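You operate a simulated robot arm through the tools that you are given. There is no shell and no other tool.

The job below is to be done with a simulated robot arm. You get a single attempt, and the scene is never put back.

TASK
Clamp the short clear sleeve, slide the grey rolled cover into it and stand the pair on the bench.
Fine: open the strap clamp fully before you lift. Set down upright: short clear sleeve.

It is judged by the outcome, as a careful person would: the job done as asked, and still so three seconds after it is handed in. It fails if anything else is knocked over, pushed out of place, dropped, spilled or broken. A push-on lid holds only when it is set on centred and level and pressed home; a screw cap is set on level and turned clockwise until tight.

THE ROBOT
A 7-joint arm with a fingered hand, fixed in place. Base frame: the origin is on the floor under the middle of its stand, x ahead of it, y to its left, z up. Readings come in m, rad, newtons and seconds.
With the tool pointing down near the work surface it reaches from about 0.28 to 0.7 m from the base axis. Its first joint turns from -2.897 to 2.897 rad. Payload 4 kg.
Tool frame: the origin (TCP) lies between the finger pads and is the grasp point; the fingertips stand 0.026 m ahead of it; z points along the fingers, y is the line along which they close. The gripper opens to 0.156 m; its body begins 0.073 m behind the TCP. The gripper is a hand of 4 fingers: y runs from the thumb to the fingers, the wrist lies at [0, 0, -0.239] in the tool frame, and closing takes about 1.5 s.
Orientation is that of the tool frame in the base frame, as a unit quaternion [x, y, z, w]. With the fingers straight down and closing along the base's y, the tool's x points along the base's -x, its y along +y and its z along -z.

THE INTERFACE
- The arm moves only by the tool nudge_tool. Its argument "steps" is a list of rows, each a list of 6 numbers: the shift along the tool's x, y, z in mm, then the turn, a rotation vector about the tool's x, y, z in rad. In form: [[tx, ty, tz, wx, wy, wz], ...]. A call has 1 to 20 rows; each row is the pose to reach, as a shift and turn from the pose commanded when the call began, along the tool's axes at that moment. "hand" is the gripper command, from -1 (shut) to 1 (fully open), values between in proportion, set as the call begins (left out, the last holds). Rows are played at 5 a second. More than 0.05 m and 0.15 rad between two rows, or a gripper value outside its range, and nothing of the call is played. A pose out of reach is approached as far as the arm can. The call stops where the force on the tool passes 40 N (or 10 N more than at its start, if that is more) or the arm is blocked; 0.2 s more then pass. Each finger travels about 0.072 m/s and halts on what it meets, pressing with about 27 N; the grip force reading is that of the motor and also rises with nothing between the fingers. The clock runs only during rows and for 0.2 s after the last one: add rows that repeat a pose to give the fingers time. The reply holds the time, the measured pose of the TCP, the force on the tool along the base axes, the opening and the grip force, in the units named above and with some noise, with the torque about the TCP (base axes, N m) and any sound that the robot's microphone picked up.
- Cameras (640 x 400 px; columns grow to the right, rows downward): "scene" is fixed at [0.3925, 0.5019, 1.5413]; the picture's right is [-0.73, 0.68, 0.00], its down [0.60, 0.64, -0.48] and it looks along [-0.32, -0.35, -0.88] (base axes); focal length 346 px, centre (320, 200). "wrist" rides on the gripper at [0.058, -0.058, -0.091] in the tool frame; the picture's right is [0.71, 0.71, 0.00], its down [-0.53, 0.53, -0.67] and it looks along [-0.47, 0.47, 0.74] (tool axes); focal length 265 px, centre (320, 200). There is no depth. A picture from a camera that has moved, and an enlarged one, comes with that camera's place and axes in the base frame and with its lens. The place of the scene camera against the robot may be out by one fixed shift of up to 0.012 m in any direction.
- grab_frame(camera): a new picture of that camera. The clock stands still meanwhile.
- curl_fingers(finger1, finger2, finger3, thumb_bend): sets how far each is bent, from 0 (flat) to 1 (curled in); at 0.3 the hand is open as for a grip, at 0.7 the pads meet at the TCP. One left out holds its place. A second passes; each finger stops where it meets its share of the squeeze, and holds until it gets a number again. A gripper value or a shape takes the hand back. It gives what a move gives, with no picture; readings hold the bend of each and the force on the fingers (four entries, about 0 where the hand has none), thumb and palm.
- grasp_type(shape): the hand has 4 fingers and takes this shape, open, in about a second: jaw (thumb against the fingers, like two jaws); tri (thumb and two fingers); tip (a fingertip pinch); poke (one finger out to press); point (the index stretched); flat (the hand flat); cup (the hand cupped); fist (a fist). The gripper value then closes the fingers along that shape, each until it touches; the sizes above hold for jaw. It gives what a move gives, with no picture.
- zoom(camera, box): a new picture of the part [left, top, right, bottom] of that camera's present view, enlarged. The clock stands still meanwhile.
- job_done(): hands the job in; it is judged then, once.

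Places have to be worked out from the pictures, the camera data and where the tool is seen. Open the gripper and draw the arm clear of the work before you hand the job in, unless the task says otherwise.

The tools are called after ">>>" as name(argument=value, ...) on one line, values as JSON. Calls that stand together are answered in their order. nudge_tool: Moves the arm, as the interface text tells. Its arguments: {"type":"object","properties":{"steps":{"type":"array","items":{"type":"array","items":{"type":"number"}}},"hand":{"type":"number"}},"required":["steps"]} The other tools are called the same way: grasp_type (shape) gives the hand a shape; curl_fingers (finger1, finger2, finger3, thumb_bend) moves the fingers one by one; grab_frame (camera) takes a picture; zoom (camera, box) takes an enlarged picture of a part of a camera's view; job_done () hands the job in.

At the start:

```text
clock: 0.0
tcp_pos: [0.3398, 0.2273, 1.2197]
ee_rot: [0.0, 1.0, -0.002, 0.0]
contact_force: [-1.0, 0.7, 0.6]
torque: [0.01, -0.01, 0.02]
opening: 0.1559
finger_force: 0.1
shape: jaw
bend: [0.3, 0.3, 0.3, 0.3]
finger forces: [0.1, 0.0, 0.1, 0.1, 0.0, 0.0]
```

scene: 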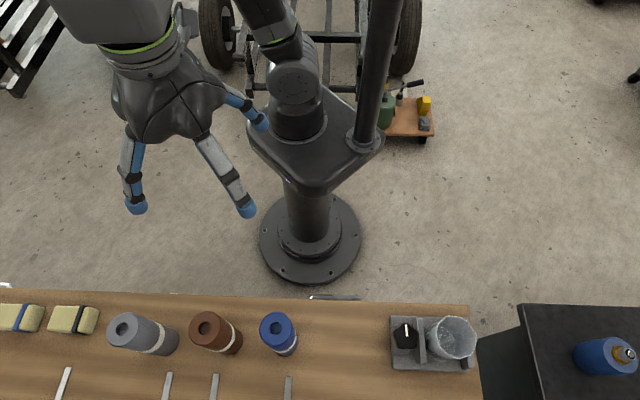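
wrist: 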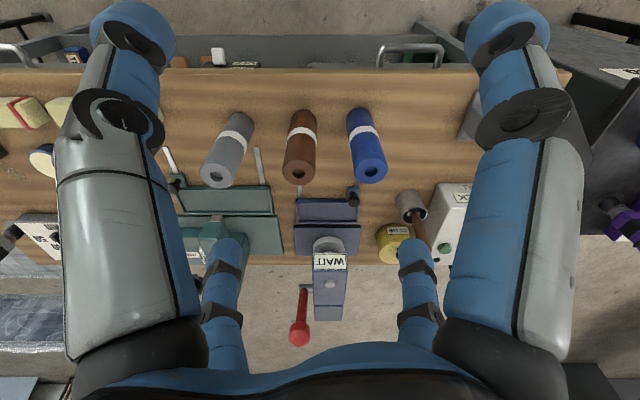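

The scene picture shows a bench with grey, brown and blue rolls and a clear sleeve in a grey clamp-like holder. I'll look at it enlarged before moving.

>>> zoom(camera="scene", box=[370, 290, 500, 400])

>>> zoom(camera="scene", box=[0, 280, 320, 400])

>>> zoom(camera="wrist", box=[150, 60, 500, 280])

```text
3.64 times, centred on (435, 345) of scene
camera zoom: at [0.3925, 0.5019, 1.5413], right [-0.73, 0.68, 0.0], down [0.6, 0.64, -0.48], along [-0.32, -0.35, -0.88], focal length 1259 px, centre (-98, -327)
```

zoom: 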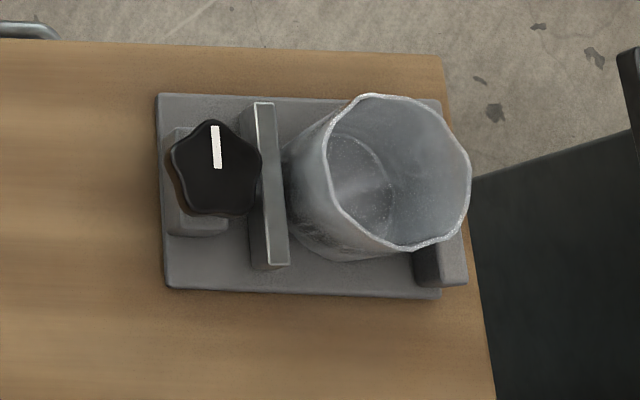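

```text
2.00 times, centred on (160, 340) of scene
camera zoom: at [0.3925, 0.5019, 1.5413], right [-0.73, 0.68, 0.0], down [0.6, 0.64, -0.48], along [-0.32, -0.35, -0.88], focal length 692 px, centre (640, -80)
```

zoom: 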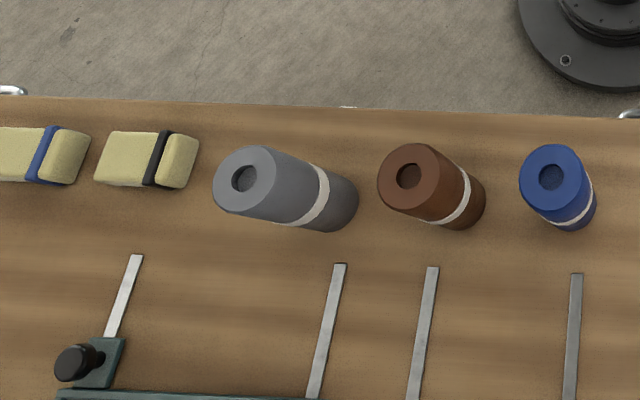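

```text
1.82 times, centred on (325, 170) of wrist
camera zoom: at [0.2824, 0.1694, 1.3098], right [-0.71, 0.71, 0.0], down [0.53, 0.53, 0.67], along [0.47, 0.47, -0.74], focal length 483 px, centre (311, 254)
```

zoom: 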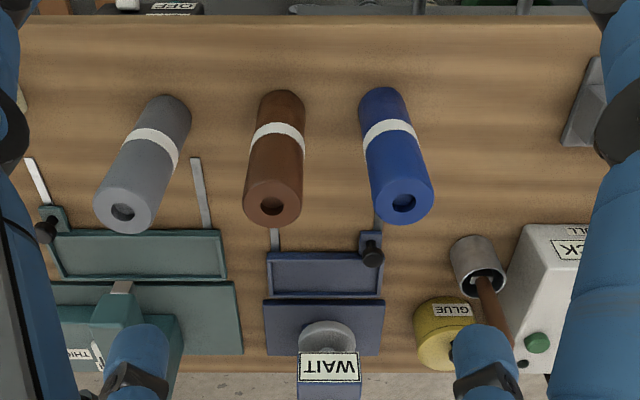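

The bench top looks to be at about z≈0.80; the grey roll stands near (0.57, 0.23) and the sleeve near (0.18, 0.60) in a knob clamp. I'll move the hand high above the sleeve side to see it better.

>>> nudge_tool(steps=[[29, 24, 14, 0, 0, 0], [58, 48, 28, 0, 0, 0], [87, 72, 42, 0, 0, 0], [116, 96, 56, 0, 0, 0], [145, 120, 70, 0, 0, 0], [174, 144, 84, 0, 0, 0], [203, 168, 98, 0, 0, 0], [232, 192, 112, 0, 0, 0], [261, 216, 126, 0, 0, 0], [290, 243, 140, 0, 0, 0], [290, 243, 140, 0, 0, 0]])

>>> grab_frame(camera="wrist")

>>> grab_frame(camera="scene")

```text
clock: 2.4
tcp_pos: [0.1697, 0.4484, 1.0942]
ee_rot: [-0.01, 1.0, 0.0, 0.002]
contact_force: [0.6, -0.6, 0.3]
torque: [0.01, -0.01, 0.0]
opening: 0.1559
finger_force: 0.2
shape: jaw
bend: [0.3, 0.3, 0.3, 0.3]
finger forces: [0.0, 0.0, 0.0, 0.0, 0.1, 0.1]
out of reach, approached as far as the arm can: row 7, 8, 9, 10, 11
```

```text
taken
camera wrist: at [0.1126, 0.3897, 1.1849], right [-0.72, 0.69, 0.0], down [0.51, 0.54, 0.67], along [0.47, 0.48, -0.74], focal length 265 px, centre (320, 200)
```

wrist: 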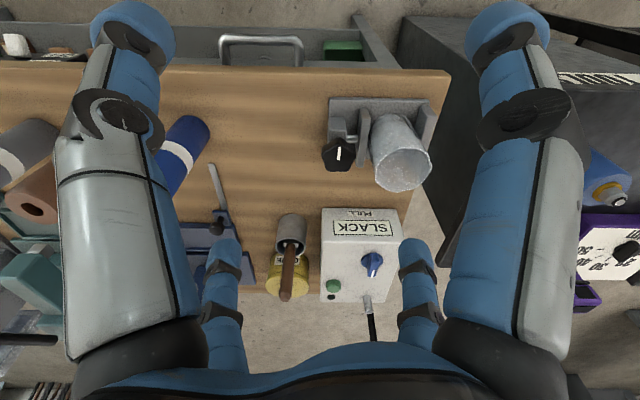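

```text
taken
```

scene: 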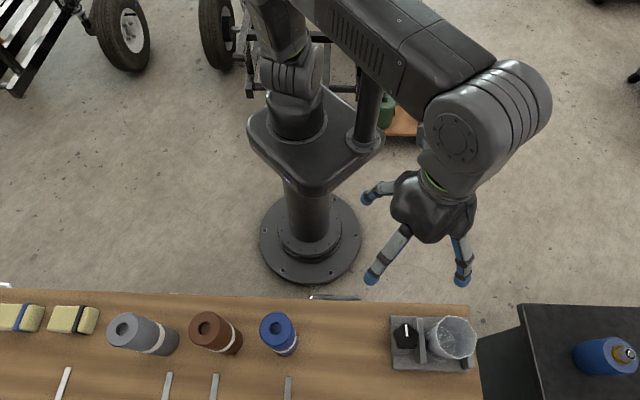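

The sleeve fixture and a white box labelled "SLACK / PULL" are in view. I'll enlarge those.

>>> zoom(camera="wrist", box=[300, 80, 460, 180])

>>> zoom(camera="wrist", box=[260, 190, 420, 310])

>>> zoom(camera="wrist", box=[0, 100, 260, 280])

>>> zoom(camera="scene", box=[300, 300, 500, 480])

```text
4.00 times, centred on (380, 130) of wrist
camera zoom: at [0.1126, 0.3897, 1.1849], right [-0.72, 0.69, 0.0], down [0.51, 0.54, 0.67], along [0.47, 0.48, -0.74], focal length 1062 px, centre (80, 480)
```

zoom: 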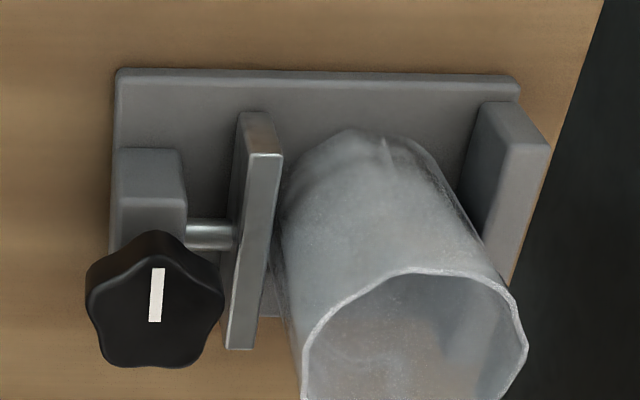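

```text
3.33 times, centred on (340, 250) of wrist
camera zoom: at [0.1126, 0.3897, 1.1849], right [-0.72, 0.69, 0.0], down [0.51, 0.54, 0.67], along [0.47, 0.48, -0.74], focal length 885 px, centre (253, 33)
```

zoom: 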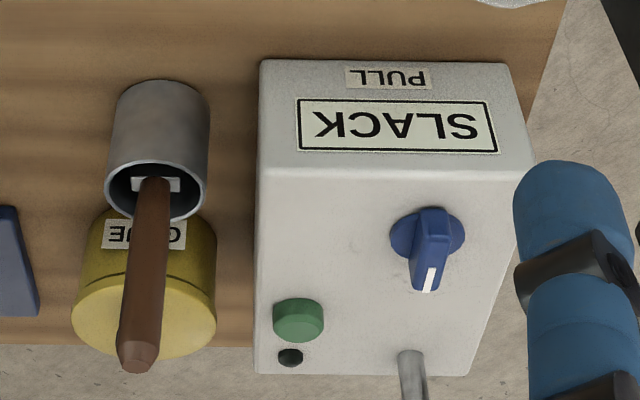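

```text
2.22 times, centred on (130, 190) of wrist
camera zoom: at [0.1126, 0.3897, 1.1849], right [-0.72, 0.69, 0.0], down [0.51, 0.54, 0.67], along [0.47, 0.48, -0.74], focal length 590 px, centre (742, 222)
```

zoom: 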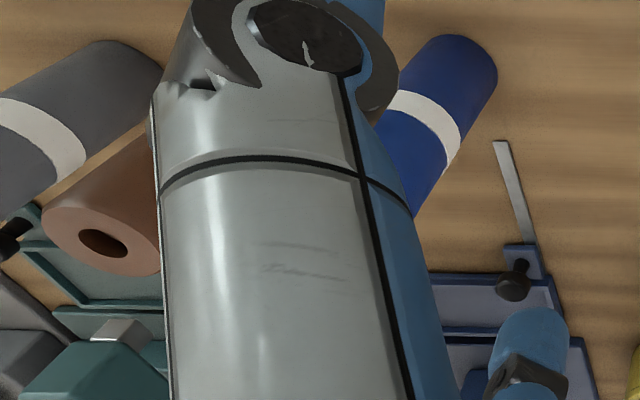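

```text
refused: 480 is not a number from 0 to 400
```

The knob sits near (0.226, 0.545, 0.88) and the sleeve rim is centred near (0.174, 0.603, 0.91). The fixed yaw seems to be limiting reach, so I'll turn the hand with the base joint and see where the commanded pose ends up.

>>> nudge_tool(steps=[[0, 0, 0, 0, 0, -0.12], [0, 0, 0, 0, 0, -0.24], [0, 0, 0, 0, 0, -0.36], [0, 0, 0, 0, 0, -0.48], [0, 0, 0, 0, 0, -0.6], [0, 0, 0, 0, 0, -0.7], [0, 0, 0, 0, 0, -0.7]])

>>> grab_frame(camera="wrist")

>>> grab_frame(camera="scene")

```text
clock: 4.0
tcp_pos: [0.1716, 0.4493, 1.0967]
ee_rot: [-0.343, 0.939, -0.001, 0.0]
contact_force: [0.1, 1.5, 0.3]
torque: [0.01, 0.01, 0.02]
opening: 0.1559
finger_force: 0.1
shape: jaw
bend: [0.3, 0.3, 0.3, 0.3]
finger forces: [0.1, 0.0, 0.0, 0.1, 0.1, 0.0]
```

```text
taken
camera wrist: at [0.1653, 0.368, 1.1868], right [-1.0, 0.08, 0.0], down [0.06, 0.74, 0.67], along [0.06, 0.67, -0.74], focal length 265 px, centre (320, 200)
```

wrist: 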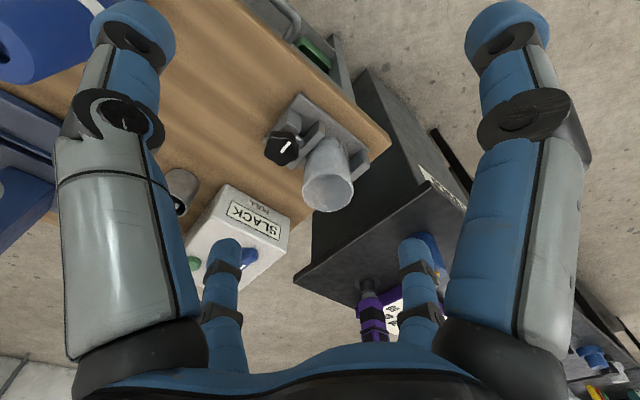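

```text
taken
```

scene: 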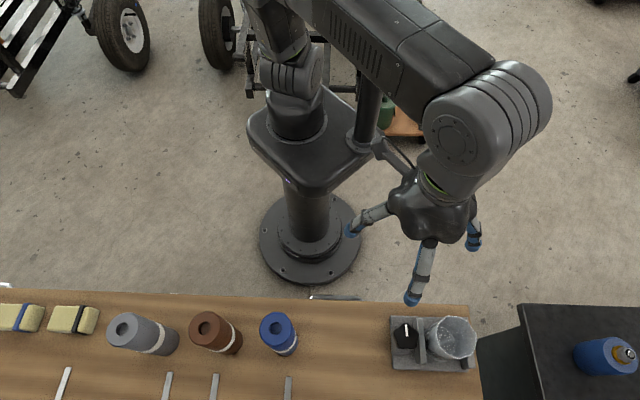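

The hand turned freely and now has four digits arranged in a cross. I'll zoom tightly on the sleeve and fixture from the scene camera, which looks almost straight down.

>>> zoom(camera="scene", box=[420, 310, 484, 350])

>>> zoom(camera="scene", box=[384, 310, 448, 350])

>>> zoom(camera="wrist", box=[250, 90, 378, 170])

>>> zoom(camera="wrist", box=[270, 120, 398, 200])

```text
10.00 times, centred on (452, 330) of scene
camera zoom: at [0.3925, 0.5019, 1.5413], right [-0.73, 0.68, 0.0], down [0.6, 0.64, -0.48], along [-0.32, -0.35, -0.88], focal length 3462 px, centre (-1000, -1100)
```

zoom: 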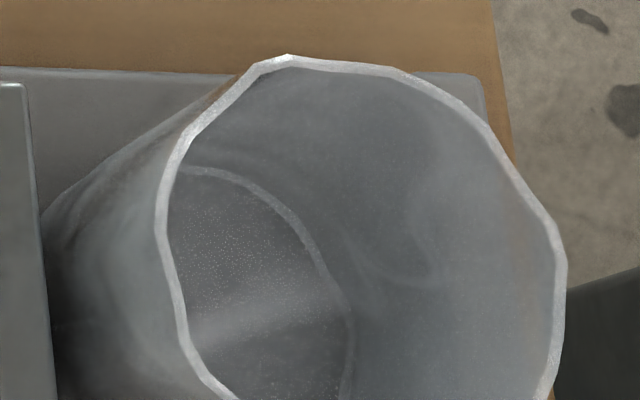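

```text
10.00 times, centred on (416, 330) of scene
camera zoom: at [0.3925, 0.5019, 1.5413], right [-0.73, 0.68, 0.0], down [0.6, 0.64, -0.48], along [-0.32, -0.35, -0.88], focal length 3462 px, centre (-640, -1100)
```

zoom: 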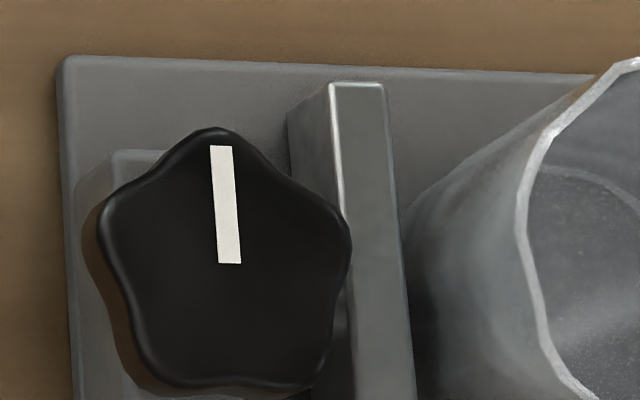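

```text
5.00 times, centred on (314, 130) of wrist
camera zoom: at [0.1653, 0.368, 1.1868], right [-1.0, 0.08, 0.0], down [0.06, 0.74, 0.67], along [0.06, 0.67, -0.74], focal length 1327 px, centre (350, 550)
```

zoom: 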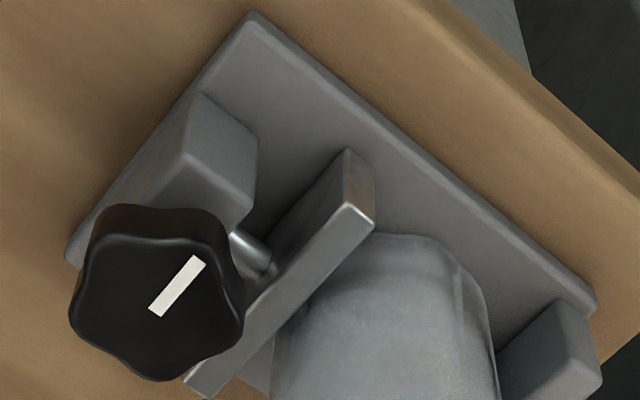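

```text
5.00 times, centred on (334, 160) of wrist
camera zoom: at [0.1653, 0.368, 1.1868], right [-1.0, 0.08, 0.0], down [0.06, 0.74, 0.67], along [0.06, 0.67, -0.74], focal length 1327 px, centre (250, 400)
```

zoom: 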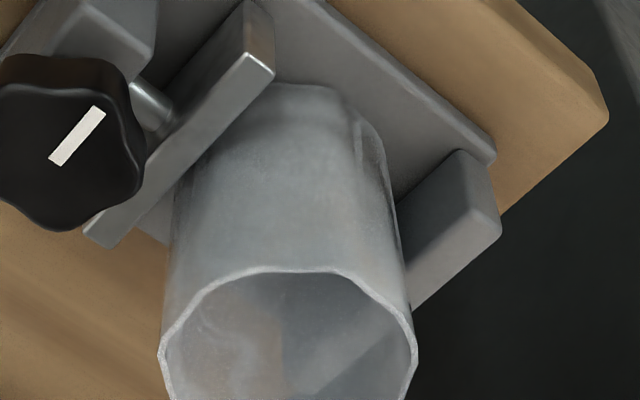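

The fixture's jaw tops are at about z≈0.85 and the sleeve is about 70 mm wide with its rim at 0.91. Next I'll measure the grey roll and look at what's around it.

>>> zoom(camera="scene", box=[96, 300, 192, 360])

>>> zoom(camera="scene", box=[180, 300, 308, 380])

>>> zoom(camera="scene", box=[0, 320, 128, 400])

>>> zoom(camera="scene", box=[340, 160, 500, 310])

```text
6.67 times, centred on (144, 330) of scene
camera zoom: at [0.3925, 0.5019, 1.5413], right [-0.73, 0.68, 0.0], down [0.6, 0.64, -0.48], along [-0.32, -0.35, -0.88], focal length 2308 px, centre (1493, -667)
```

zoom: 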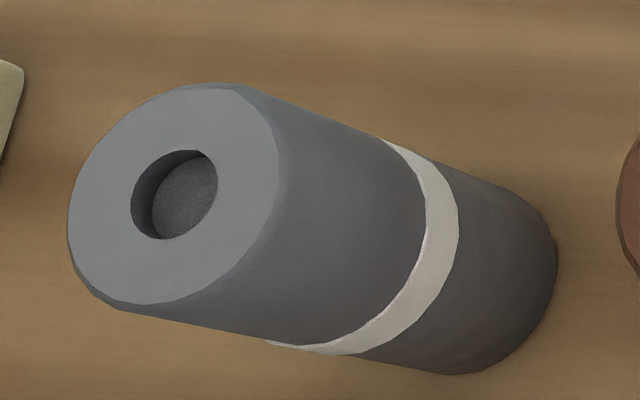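

```text
5.00 times, centred on (244, 340) of scene
camera zoom: at [0.3925, 0.5019, 1.5413], right [-0.73, 0.68, 0.0], down [0.6, 0.64, -0.48], along [-0.32, -0.35, -0.88], focal length 1731 px, centre (700, -500)
```

zoom: 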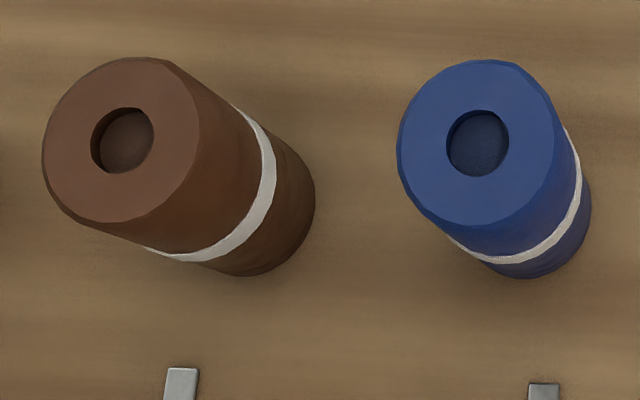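

```text
5.00 times, centred on (64, 360) of scene
camera zoom: at [0.3925, 0.5019, 1.5413], right [-0.73, 0.68, 0.0], down [0.6, 0.64, -0.48], along [-0.32, -0.35, -0.88], focal length 1731 px, centre (1600, -600)
```

zoom: 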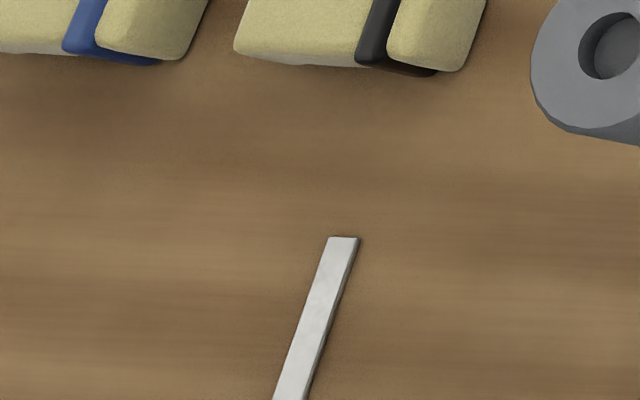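

```text
2.67 times, centred on (420, 235) of scene
camera zoom: at [0.3925, 0.5019, 1.5413], right [-0.73, 0.68, 0.0], down [0.6, 0.64, -0.48], along [-0.32, -0.35, -0.88], focal length 923 px, centre (53, 107)
```

zoom: 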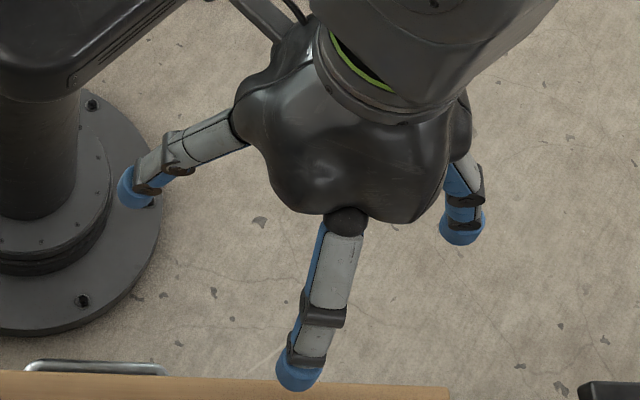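

The grey roll is about 55 mm in diameter and 170 mm tall. Before touching the knob I'll learn how the hand shapes look, starting with the fingertip pinch, up here in free air.

>>> grasp_type(shape="tip")

>>> grab_frame(camera="wrist")

>>> zoom(camera="scene", box=[340, 160, 500, 310])

```text
clock: 4.9
tcp_pos: [0.1711, 0.45, 1.0954]
ee_rot: [-0.343, 0.939, 0.0, 0.0]
contact_force: [0.7, -0.4, 0.1]
torque: [0.02, 0.0, 0.01]
opening: 0.156
finger_force: 0.1
shape: tip
bend: [0.12, 0.3, 0.12, 0.3]
finger forces: [0.1, 0.0, 0.0, 0.0, 0.0, 0.0]
```

```text
taken
camera wrist: at [0.1652, 0.368, 1.1867], right [-1.0, 0.08, 0.0], down [0.06, 0.74, 0.67], along [0.06, 0.67, -0.74], focal length 265 px, centre (320, 200)
```

wrist: 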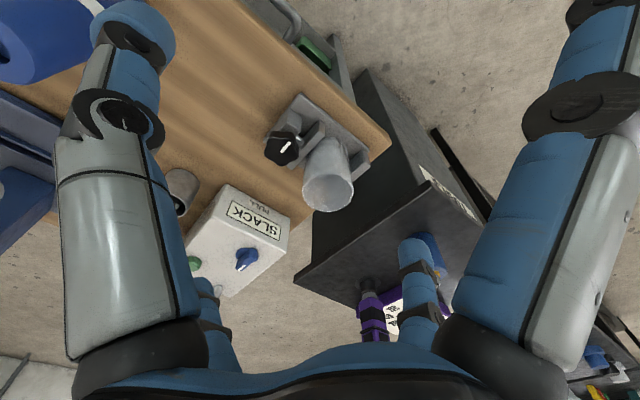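

```text
2.67 times, centred on (420, 235) of scene
camera zoom: at [0.3925, 0.5019, 1.5413], right [-0.73, 0.68, 0.0], down [0.6, 0.64, -0.48], along [-0.32, -0.35, -0.88], focal length 923 px, centre (53, 107)
```

zoom: 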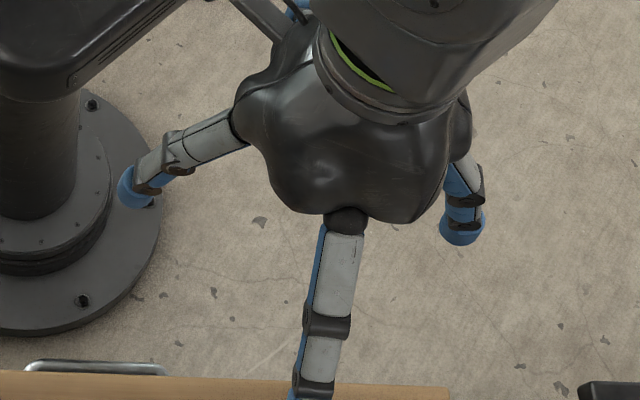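

In the "tip" shape the thumb and finger 2 pinch along y while fingers 1 and 3 stay raised, which suits the cramped knob. I'll go above the knob, turning so the pinch axis lies across the bench (clear of the sleeve and jaw).

>>> nudge_tool(steps=[[-9, 3, 7, 0, 0, -0.14], [-18, 6, 14, 0, 0, -0.28], [-27, 9, 20, 0, 0, -0.42], [-36, 12, 26, 0, 0, -0.56], [-45, 15, 32, 0, 0, -0.7], [-54, 18, 38, 0, 0, -0.84], [-63, 22, 44, 0, 0, -0.98], [-72, 26, 50, 0, 0, -1.12], [-81, 30, 56, 0, 0, -1.26], [-90, 33, 62, 0, 0, -1.4], [-98, 35, 66, 0, 0, -1.54], [-103, 37, 70, 0, 0, -1.675], [-103, 37, 70, 0, 0, -1.675]])

>>> grab_frame(camera="wrist")

>>> grab_frame(camera="scene")

```text
clock: 7.7
tcp_pos: [0.2278, 0.5439, 1.0251]
ee_rot: [0.928, -0.373, 0.001, 0.001]
contact_force: [-0.2, -0.1, -0.5]
torque: [0.01, -0.02, -0.02]
opening: 0.1558
finger_force: 0.1
shape: tip
bend: [0.12, 0.3, 0.12, 0.3]
finger forces: [0.0, 0.0, 0.0, 0.1, 0.0, 0.0]
```

```text
taken
camera wrist: at [0.3111, 0.5453, 1.1162], right [0.02, -1.0, 0.0], down [-0.74, -0.02, 0.67], along [-0.67, -0.02, -0.74], focal length 265 px, centre (320, 200)
```

wrist: 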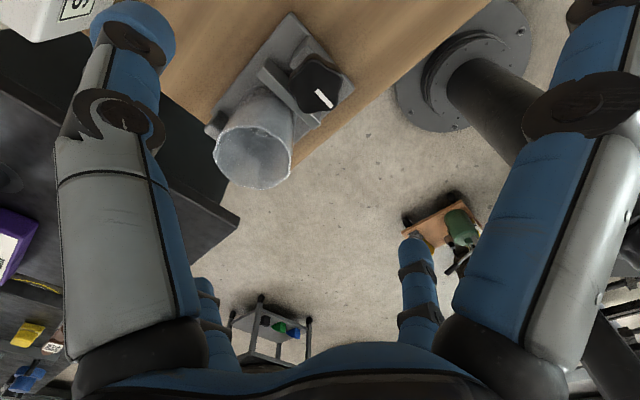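

```text
taken
```

scene: 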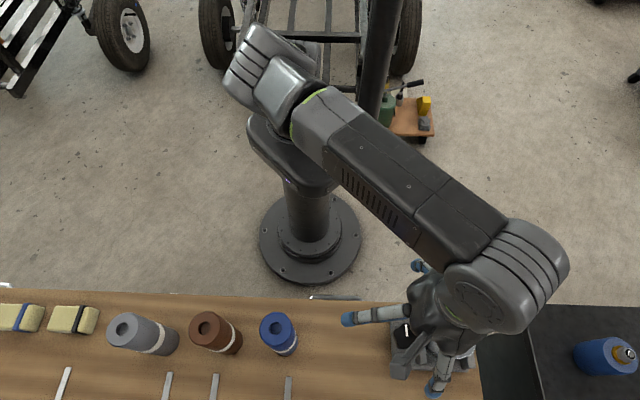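

I'm above the knob now; I'll enlarge the fixture in the wrist view to locate the knob and sleeve precisely and look at the sleeve's inside.

>>> zoom(camera="wrist", box=[200, 0, 360, 100])

>>> zoom(camera="wrist", box=[200, 90, 328, 170])

>>> zoom(camera="wrist", box=[0, 0, 200, 120])

```text
4.00 times, centred on (280, 50) of wrist
camera zoom: at [0.3111, 0.5453, 1.1162], right [0.02, -1.0, 0.0], down [-0.74, -0.02, 0.67], along [-0.67, -0.02, -0.74], focal length 1062 px, centre (480, 800)
```

zoom: 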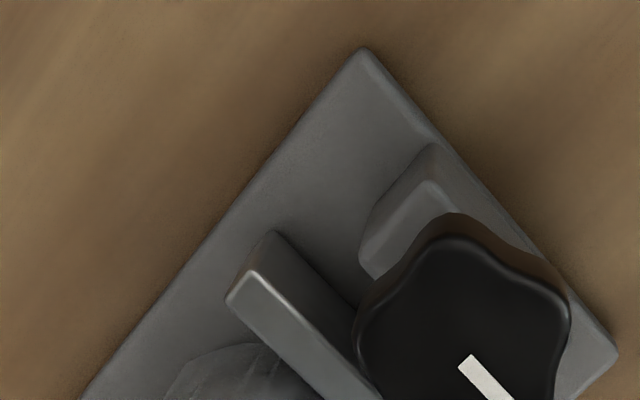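

```text
5.00 times, centred on (264, 130) of wrist
camera zoom: at [0.3111, 0.5453, 1.1162], right [0.02, -1.0, 0.0], down [-0.74, -0.02, 0.67], along [-0.67, -0.02, -0.74], focal length 1327 px, centre (600, 550)
```

zoom: 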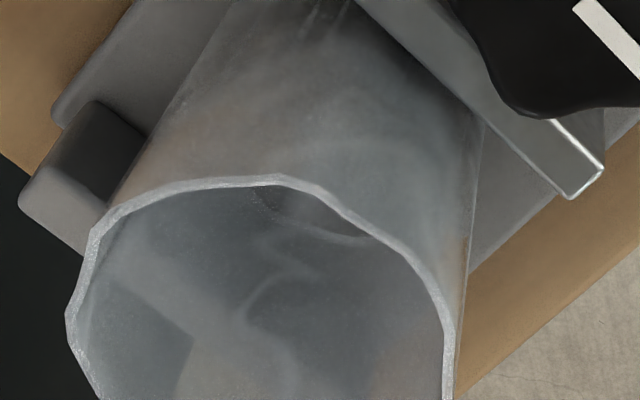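

```text
3.20 times, centred on (100, 60) of wrist
camera zoom: at [0.3111, 0.5453, 1.1162], right [0.02, -1.0, 0.0], down [-0.74, -0.02, 0.67], along [-0.67, -0.02, -0.74], focal length 849 px, centre (1024, 648)
```

zoom: 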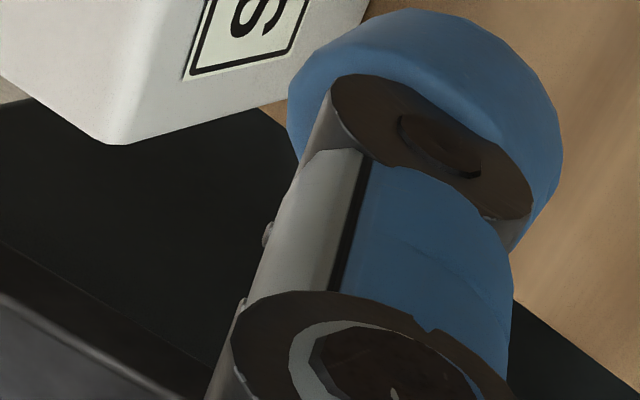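

I'll zoom right on the knob for its centre.

>>> zoom(camera="wrist", box=[268, 45, 364, 105])

>>> zoom(camera="wrist", box=[190, 110, 318, 190])

```text
6.67 times, centred on (316, 75) of wrist
camera zoom: at [0.3111, 0.5453, 1.1162], right [0.02, -1.0, 0.0], down [-0.74, -0.02, 0.67], along [-0.67, -0.02, -0.74], focal length 1769 px, centre (347, 1033)
```

zoom: 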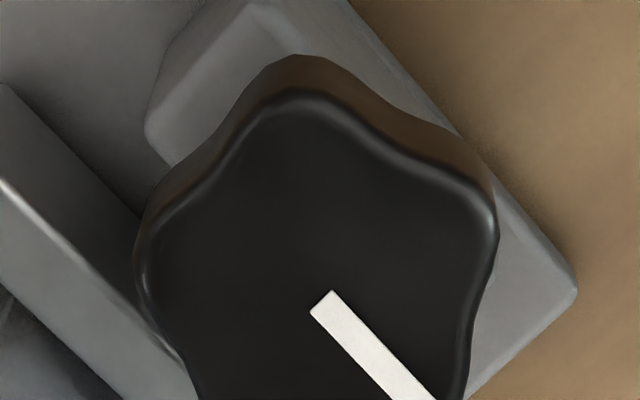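

```text
5.00 times, centred on (254, 150) of wrist
camera zoom: at [0.3111, 0.5453, 1.1162], right [0.02, -1.0, 0.0], down [-0.74, -0.02, 0.67], along [-0.67, -0.02, -0.74], focal length 1327 px, centre (650, 450)
```

zoom: 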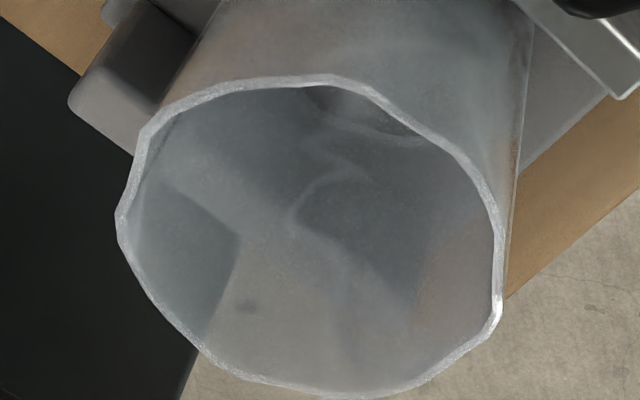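

The knob is at about (0.230, 0.547) with its top near z≈0.885, and the SLACK box is well clear. I'll flatten fingers 1 and 3 so they stay above the sleeve, and half-close thumb and finger 2.

>>> curl_fingers(finger1=0, finger2=0.42, finger3=0, thumb_bend=0.42)

>>> grab_frame(camera="wrist")

>>> grab_frame(camera="scene")

```text
clock: 8.7
tcp_pos: [0.229, 0.543, 1.0249]
ee_rot: [0.927, -0.374, 0.0, 0.0]
contact_force: [-0.2, -0.6, -0.1]
torque: [0.02, 0.0, 0.03]
opening: 0.119
finger_force: 0.1
shape: fingers
bend: [0.01, 0.42, 0.01, 0.42]
finger forces: [0.0, 0.1, 0.0, 0.0, 0.0, 0.0]
```

```text
taken
camera wrist: at [0.3112, 0.545, 1.1162], right [0.02, -1.0, 0.0], down [-0.74, -0.01, 0.67], along [-0.67, -0.01, -0.74], focal length 265 px, centre (320, 200)
```

wrist: 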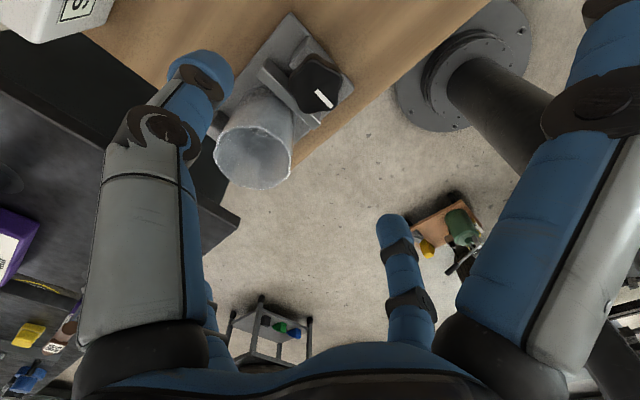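

```text
taken
```

scene: 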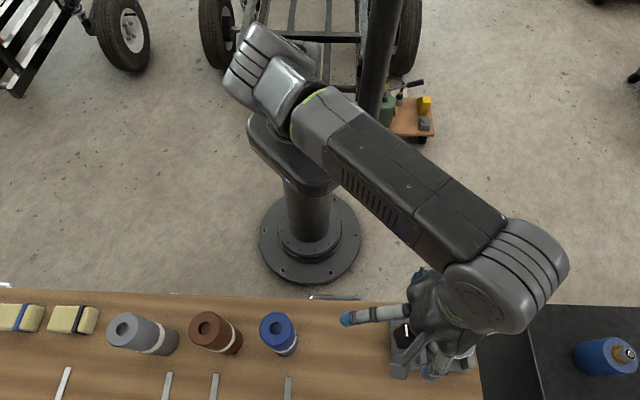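

By my reading of the wrist view, flattened fingers still droop to TCP level, so one could touch the sleeve. I'll try curling fingers 1 and 3 fully inward instead and check what space they take.

>>> curl_fingers(finger1=1, finger2=0.42, finger3=1, thumb_bend=0.42)

>>> grab_frame(camera="wrist")

```text
clock: 9.7
tcp_pos: [0.2299, 0.5445, 1.0261]
ee_rot: [0.927, -0.374, 0.001, 0.001]
contact_force: [0.1, 0.2, 0.2]
torque: [0.0, 0.03, 0.01]
opening: 0.0491
finger_force: 0.1
shape: fingers
bend: [0.75, 0.42, 0.75, 0.42]
finger forces: [0.1, 0.0, 0.0, 0.0, 0.0, 0.1]
```

```text
taken
camera wrist: at [0.3112, 0.545, 1.1162], right [0.02, -1.0, 0.0], down [-0.74, -0.01, 0.67], along [-0.67, -0.01, -0.74], focal length 265 px, centre (320, 200)
```

wrist: 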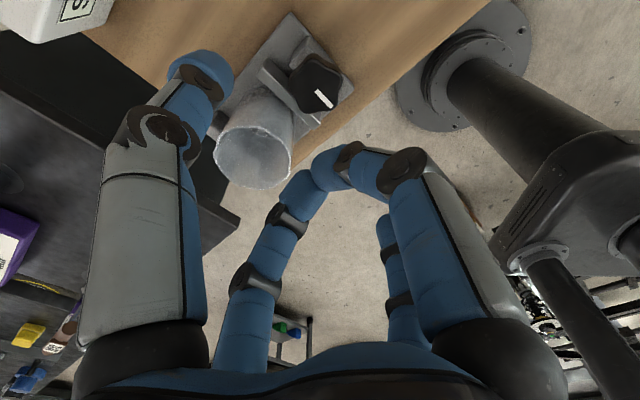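

The fingers are still travelling (0.75); I'll let them finish curling.

>>> curl_fingers(finger1=1, finger3=1)

>>> grab_frame(camera="wrist")

```text
clock: 10.7
tcp_pos: [0.2295, 0.5431, 1.0256]
ee_rot: [0.928, -0.374, 0.001, 0.0]
contact_force: [0.1, 0.4, -0.5]
torque: [-0.01, -0.01, 0.01]
opening: 0.0494
finger_force: 0.1
shape: fingers
bend: [0.76, 0.42, 0.76, 0.42]
finger forces: [0.0, 0.1, 0.0, 0.0, 0.0, 0.0]
```

```text
taken
camera wrist: at [0.3112, 0.545, 1.1162], right [0.02, -1.0, 0.0], down [-0.74, -0.01, 0.67], along [-0.67, -0.01, -0.74], focal length 265 px, centre (320, 200)
```

wrist: 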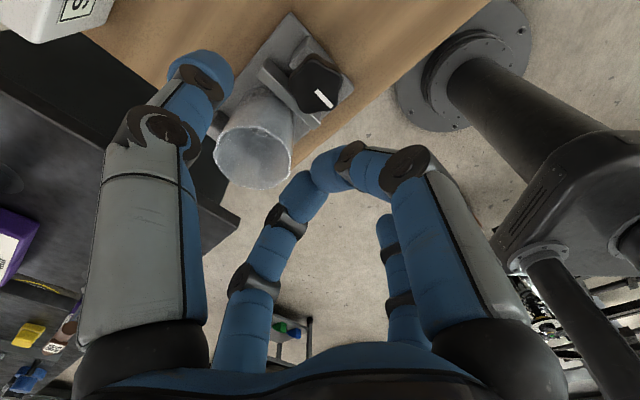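

Curled fingers meet at the centre where the knob would be, so instead I'll keep fingers 1 and 3 flat and tilt the hand about 30° so the sleeve-side finger rides above the sleeve rim. Opening fingers and tilting here in clear air first.

>>> curl_fingers(finger1=0, finger2=0.42, finger3=0, thumb_bend=0.42)

>>> curl_fingers(finger1=0, finger3=0)

>>> nudge_tool(steps=[[0, 0, 0, 0, -0.13, 0], [0, 0, 0, 0, -0.26, 0], [0, 0, 0, 0, -0.39, 0], [0, 0, 0, 0, -0.5236, 0], [0, 0, 0, 0, -0.5236, 0]])

>>> grab_frame(camera="scene")

>>> grab_frame(camera="wrist")

```text
clock: 11.7
tcp_pos: [0.2291, 0.5439, 1.0254]
ee_rot: [0.928, -0.373, 0.001, 0.001]
contact_force: [0.4, 0.5, 0.1]
torque: [-0.01, 0.04, -0.02]
opening: 0.1183
finger_force: 0.0
shape: fingers
bend: [0.01, 0.42, 0.01, 0.42]
finger forces: [0.1, 0.0, 0.0, 0.0, 0.0, 0.0]
```

```text
clock: 12.7
tcp_pos: [0.2283, 0.5429, 1.0249]
ee_rot: [0.927, -0.374, 0.001, 0.001]
contact_force: [0.3, -0.8, 0.6]
torque: [0.0, 0.0, -0.01]
opening: 0.1186
finger_force: 0.1
shape: fingers
bend: [0.01, 0.42, 0.01, 0.42]
finger forces: [0.1, 0.1, 0.0, 0.0, 0.1, 0.0]
```

```text
clock: 13.9
tcp_pos: [0.2295, 0.5438, 1.0272]
ee_rot: [0.896, -0.361, -0.24, -0.097]
contact_force: [-1.2, 0.0, 0.1]
torque: [0.0, 0.03, 0.01]
opening: 0.1187
finger_force: 0.0
shape: fingers
bend: [0.0, 0.42, 0.01, 0.42]
finger forces: [0.0, 0.0, 0.0, 0.0, 0.1, 0.0]
```

```text
taken
```

scene: 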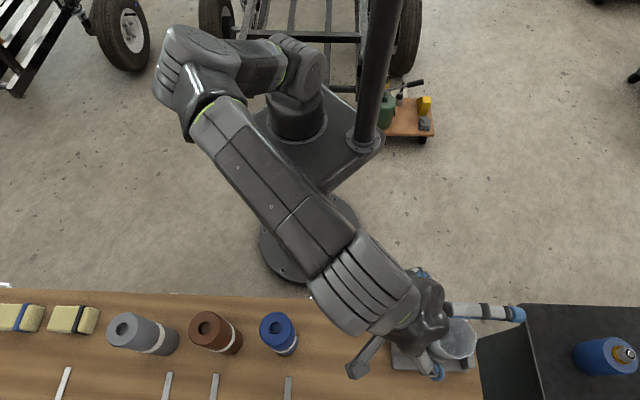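

```text
taken
camera wrist: at [0.3385, 0.5188, 1.0757], right [-0.05, -0.93, -0.35], down [-0.45, -0.29, 0.84], along [-0.89, 0.2, -0.41], focal length 265 px, centre (320, 200)
```

wrist: 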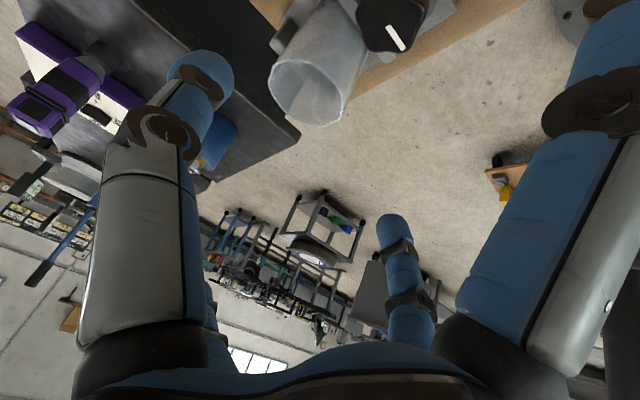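

Tilt is good. Now I'll swing the hand about 40° counter-clockwise (seen from above) around the vertical, so I have room for a clockwise stroke.

>>> nudge_tool(steps=[[0, 0, 0, -0.07, 0, -0.1212], [0, 0, 0, -0.14, 0, -0.2425], [0, 0, 0, -0.21, 0, -0.3637], [0, 0, 0, -0.28, 0, -0.485], [0, 0, 0, -0.35, 0, -0.606], [0, 0, 0, -0.35, 0, -0.606]])

>>> grab_frame(camera="wrist")

>>> zoom(camera="scene", box=[330, 240, 540, 400])

```text
clock: 15.3
tcp_pos: [0.2268, 0.5438, 1.0268]
ee_rot: [0.966, -0.031, -0.258, -0.008]
contact_force: [0.1, 0.0, -0.1]
torque: [0.0, 0.0, -0.02]
opening: 0.1182
finger_force: 0.0
shape: fingers
bend: [0.0, 0.42, 0.01, 0.42]
finger forces: [0.1, 0.0, 0.1, 0.1, 0.0, 0.0]
```

```text
taken
camera wrist: at [0.3281, 0.5952, 1.0761], right [0.57, -0.75, -0.35], down [-0.16, -0.52, 0.84], along [-0.81, -0.42, -0.41], focal length 265 px, centre (320, 200)
```

wrist: 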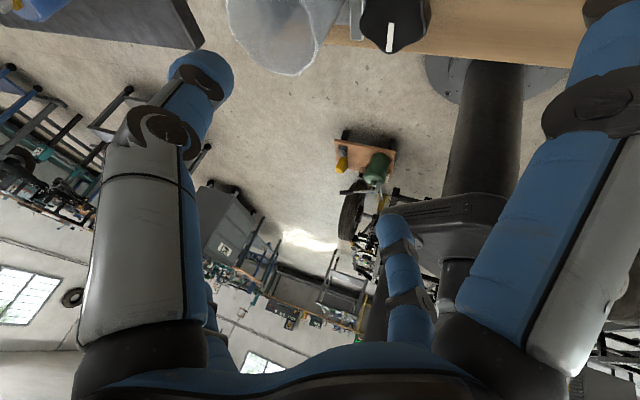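

```text
2.50 times, centred on (435, 320) of scene
camera zoom: at [0.3925, 0.5019, 1.5413], right [-0.73, 0.68, 0.0], down [0.6, 0.64, -0.48], along [-0.32, -0.35, -0.88], focal length 865 px, centre (32, -100)
```

zoom: 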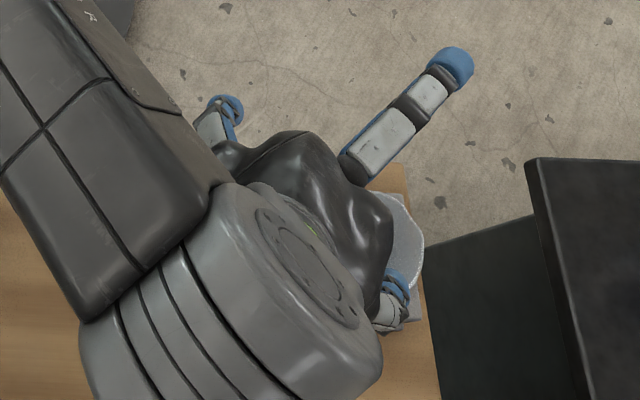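

The lean of the fingertips would put the thumb near the sleeve at 40°, so I'll back off to about 30°. First a zoom to re-triangulate the knob from this new viewpoint.

>>> zoom(camera="wrist", box=[340, 0, 452, 70])

```text
5.71 times, centred on (396, 35) of wrist
camera zoom: at [0.3281, 0.5952, 1.0761], right [0.57, -0.75, -0.35], down [-0.16, -0.52, 0.84], along [-0.81, -0.42, -0.41], focal length 1517 px, centre (-114, 1143)
```

zoom: 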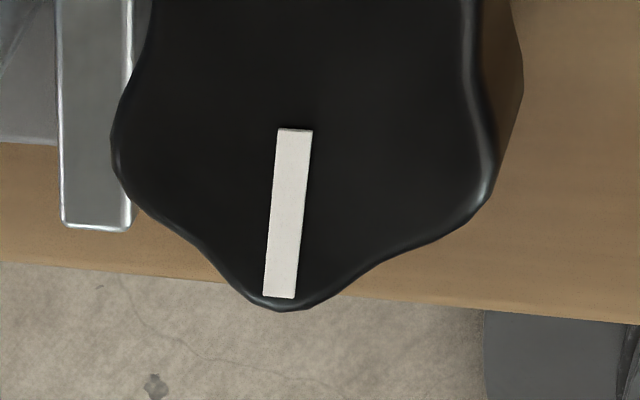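

Both views agree the knob centre is near (0.230, 0.546) with its top at about z≈0.887. I'll turn back 10° and come down above it to z≈0.90.

>>> nudge_tool(steps=[[1.3, -1.2, -0.7, 0.0437, 0, 0.0757], [2.6, -2.4, -1.5, 0.0875, 0, 0.1515], [17.6, -2.4, 24.5, 0.0875, 0, 0.1515], [32.5, -2.4, 50.6, 0.0875, 0, 0.1515], [47.5, -2.4, 76.6, 0.0875, 0, 0.1515], [57.5, -2.4, 94, 0.0875, 0, 0.1515], [66, -2.4, 108.7, 0.0875, 0, 0.1515], [66, -2.4, 108.7, 0.0875, 0, 0.1515]])

>>> grab_frame(camera="wrist")

>>> zoom(camera="scene", box=[330, 260, 530, 400])

```text
clock: 17.1
tcp_pos: [0.2321, 0.5476, 0.8997]
ee_rot: [0.959, -0.116, -0.256, -0.03]
contact_force: [-0.2, -0.1, 0.8]
torque: [-0.01, 0.02, 0.02]
opening: 0.1186
finger_force: 0.0
shape: fingers
bend: [0.0, 0.42, 0.01, 0.42]
finger forces: [0.0, 0.0, 0.1, 0.0, 0.0, 0.0]
```

```text
taken
camera wrist: at [0.3394, 0.5797, 0.9482], right [0.43, -0.83, -0.35], down [-0.24, -0.48, 0.84], along [-0.87, -0.27, -0.41], focal length 265 px, centre (320, 200)
```

wrist: 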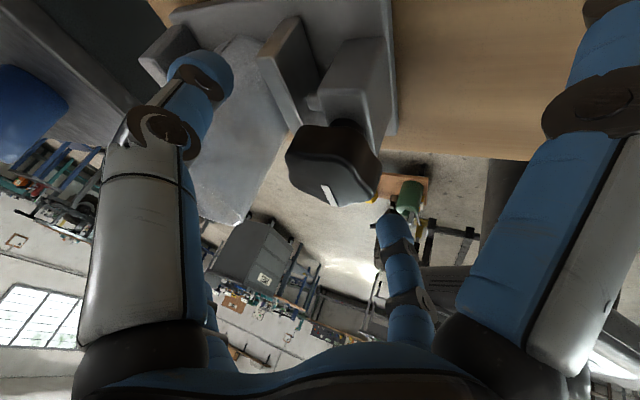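

```text
2.86 times, centred on (430, 330) of scene
camera zoom: at [0.3925, 0.5019, 1.5413], right [-0.73, 0.68, 0.0], down [0.6, 0.64, -0.48], along [-0.32, -0.35, -0.88], focal length 989 px, centre (6, -171)
```

zoom: 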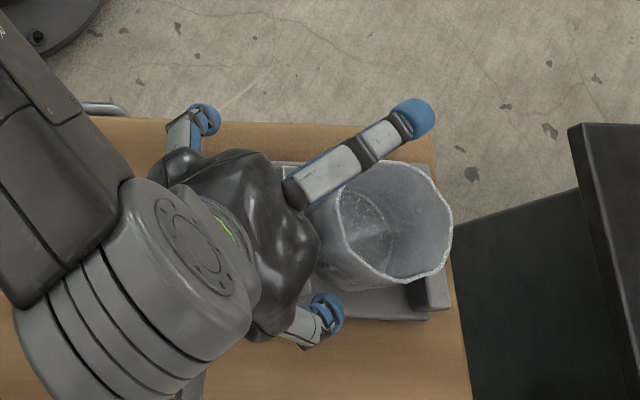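

The knob appears just beneath the TCP, with finger 2 and thumb on either side and the sleeve-side finger above the rim. Zooming to check the knob's vertical extent.

>>> zoom(camera="wrist", box=[240, 10, 440, 220])

>>> zoom(camera="wrist", box=[130, 0, 330, 125])

```text
1.90 times, centred on (340, 115) of wrist
camera zoom: at [0.3394, 0.5797, 0.9482], right [0.43, -0.83, -0.35], down [-0.24, -0.48, 0.84], along [-0.87, -0.27, -0.41], focal length 506 px, centre (282, 362)
```

zoom: 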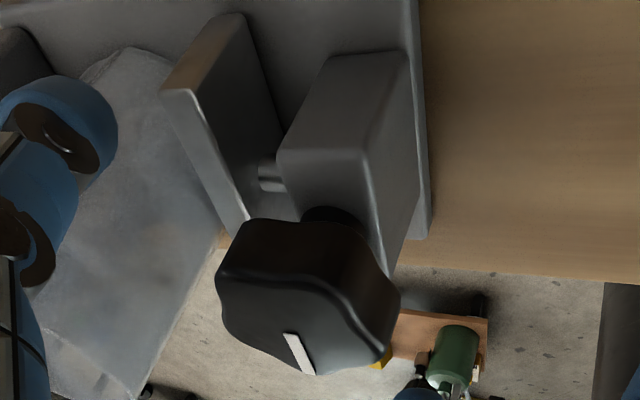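

```text
3.20 times, centred on (230, 62) of wrist
camera zoom: at [0.3394, 0.5797, 0.9482], right [0.43, -0.83, -0.35], down [-0.24, -0.48, 0.84], along [-0.87, -0.27, -0.41], focal length 849 px, centre (608, 640)
```

zoom: 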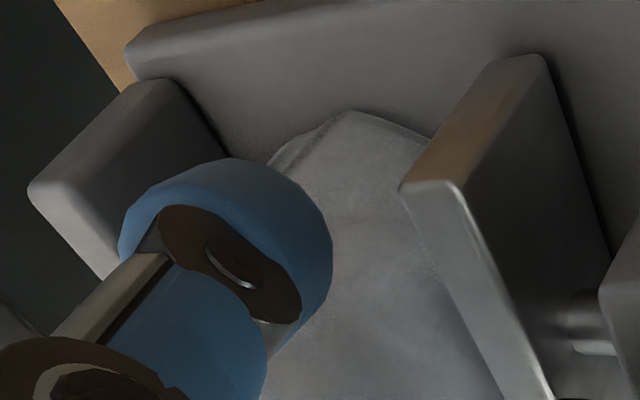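

The knob is about 20 mm thick (z≈0.867–0.887). I'll lower the TCP to mid-knob height and centre it, then close thumb and finger 2 on it.

>>> nudge_tool(steps=[[3.7, 1, 8, 0, 0, 0], [7.4, 2.1, 16.1, 0, 0, 0], [7.4, 2.1, 16.1, 0, 0, 0]])

>>> grab_frame(camera="wrist")

```text
clock: 17.9
tcp_pos: [0.2285, 0.5442, 0.8803]
ee_rot: [0.959, -0.116, -0.257, -0.031]
contact_force: [0.2, 0.5, 1.0]
torque: [-0.01, -0.02, -0.01]
opening: 0.1187
finger_force: 0.1
shape: fingers
bend: [0.0, 0.42, 0.01, 0.42]
finger forces: [0.1, 0.0, 0.1, 0.0, 0.0, 0.0]
```

```text
taken
camera wrist: at [0.3363, 0.5783, 0.9304], right [0.43, -0.83, -0.35], down [-0.24, -0.48, 0.84], along [-0.87, -0.27, -0.41], focal length 265 px, centre (320, 200)
```

wrist: 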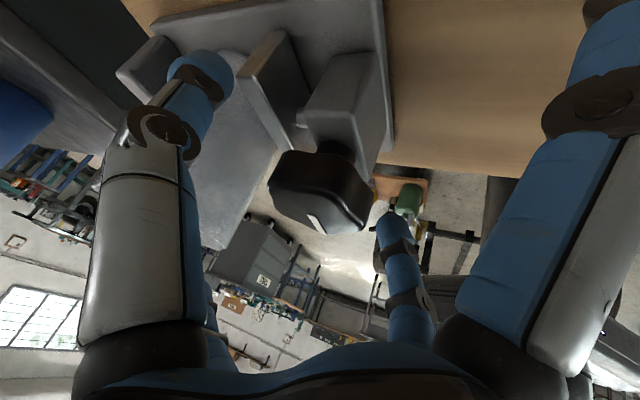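

The knob is centred between the two digits in the image. Closing thumb and finger 2 gently on it.

>>> curl_fingers(finger2=0.7, thumb_bend=0.7)

>>> grab_frame(camera="wrist")

>>> zoom(camera="scene", box=[330, 260, 530, 400])

```text
clock: 18.9
tcp_pos: [0.2293, 0.5454, 0.8816]
ee_rot: [0.959, -0.116, -0.257, -0.031]
contact_force: [-0.8, 10.3, -3.3]
torque: [-0.01, 0.07, 0.03]
opening: 0.1046
finger_force: 10.1
shape: fingers
bend: [0.0, 0.65, 0.01, 0.63]
finger forces: [0.1, 5.9, 0.1, 0.1, 14.2, 0.1]
```

```text
taken
camera wrist: at [0.3362, 0.5788, 0.9304], right [0.43, -0.83, -0.35], down [-0.24, -0.48, 0.84], along [-0.87, -0.27, -0.41], focal length 265 px, centre (320, 200)
```

wrist: 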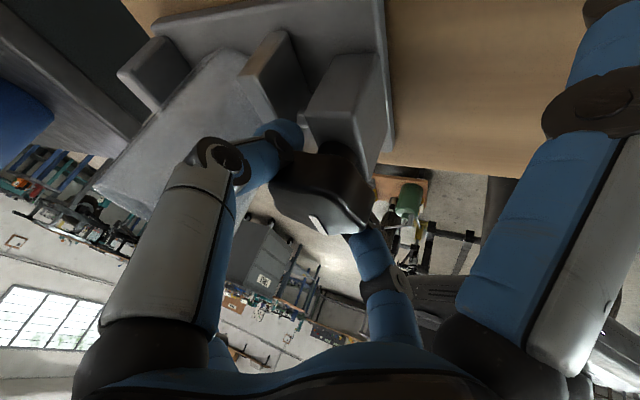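

```text
2.86 times, centred on (430, 330) of scene
camera zoom: at [0.3925, 0.5019, 1.5413], right [-0.73, 0.68, 0.0], down [0.6, 0.64, -0.48], along [-0.32, -0.35, -0.88], focal length 989 px, centre (6, -171)
```

zoom: 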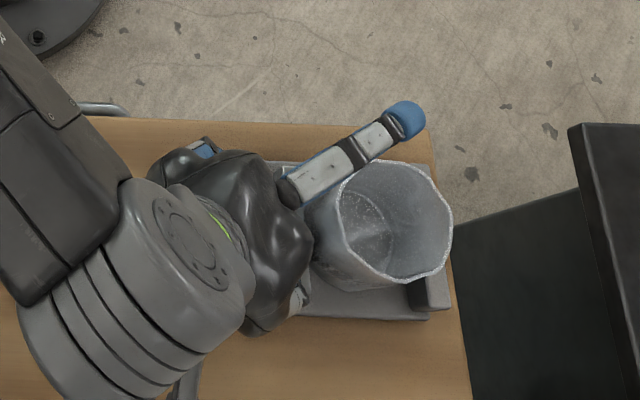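

Both digits hold the knob, with the thumb pressing harder (14 N vs 6 N). I'll shift 1 mm toward the thumb side to balance and firm up the pinch.

>>> nudge_tool(steps=[[-0.2, -1, 0.1, 0, 0, 0], [-0.2, -1, 0.1, 0, 0, 0]])

>>> curl_fingers(finger2=0.8, thumb_bend=0.8)

```text
clock: 19.5
tcp_pos: [0.228, 0.5461, 0.8804]
ee_rot: [0.959, -0.117, -0.256, -0.031]
contact_force: [-0.9, 7.2, -0.6]
torque: [-0.13, 0.1, 0.05]
opening: 0.1047
finger_force: 9.5
shape: fingers
bend: [0.0, 0.65, 0.01, 0.63]
finger forces: [0.0, 7.0, 0.0, 0.1, 12.2, 0.1]
```

```text
clock: 20.5
tcp_pos: [0.2286, 0.5476, 0.8807]
ee_rot: [0.959, -0.117, -0.256, -0.029]
contact_force: [-3.0, 20.4, -15.1]
torque: [-0.21, 0.11, 0.05]
opening: 0.1038
finger_force: 19.4
shape: fingers
bend: [0.0, 0.65, 0.01, 0.63]
finger forces: [0.0, 9.0, 0.1, 0.1, 28.5, 0.1]
```

The thumb pushes about three times harder than one finger by design; I'll back the thumb target off a little so the pinch is balanced and the fixture isn't shoved.

>>> curl_fingers(finger2=0.8, thumb_bend=0.67)

```text
clock: 21.5
tcp_pos: [0.2286, 0.545, 0.8807]
ee_rot: [0.959, -0.117, -0.255, -0.03]
contact_force: [-3.7, -1.3, -2.1]
torque: [-0.23, 0.14, 0.09]
opening: 0.1045
finger_force: 8.1
shape: fingers
bend: [0.0, 0.65, 0.01, 0.63]
finger forces: [0.1, 8.9, 0.0, 0.0, 7.4, 0.2]
```

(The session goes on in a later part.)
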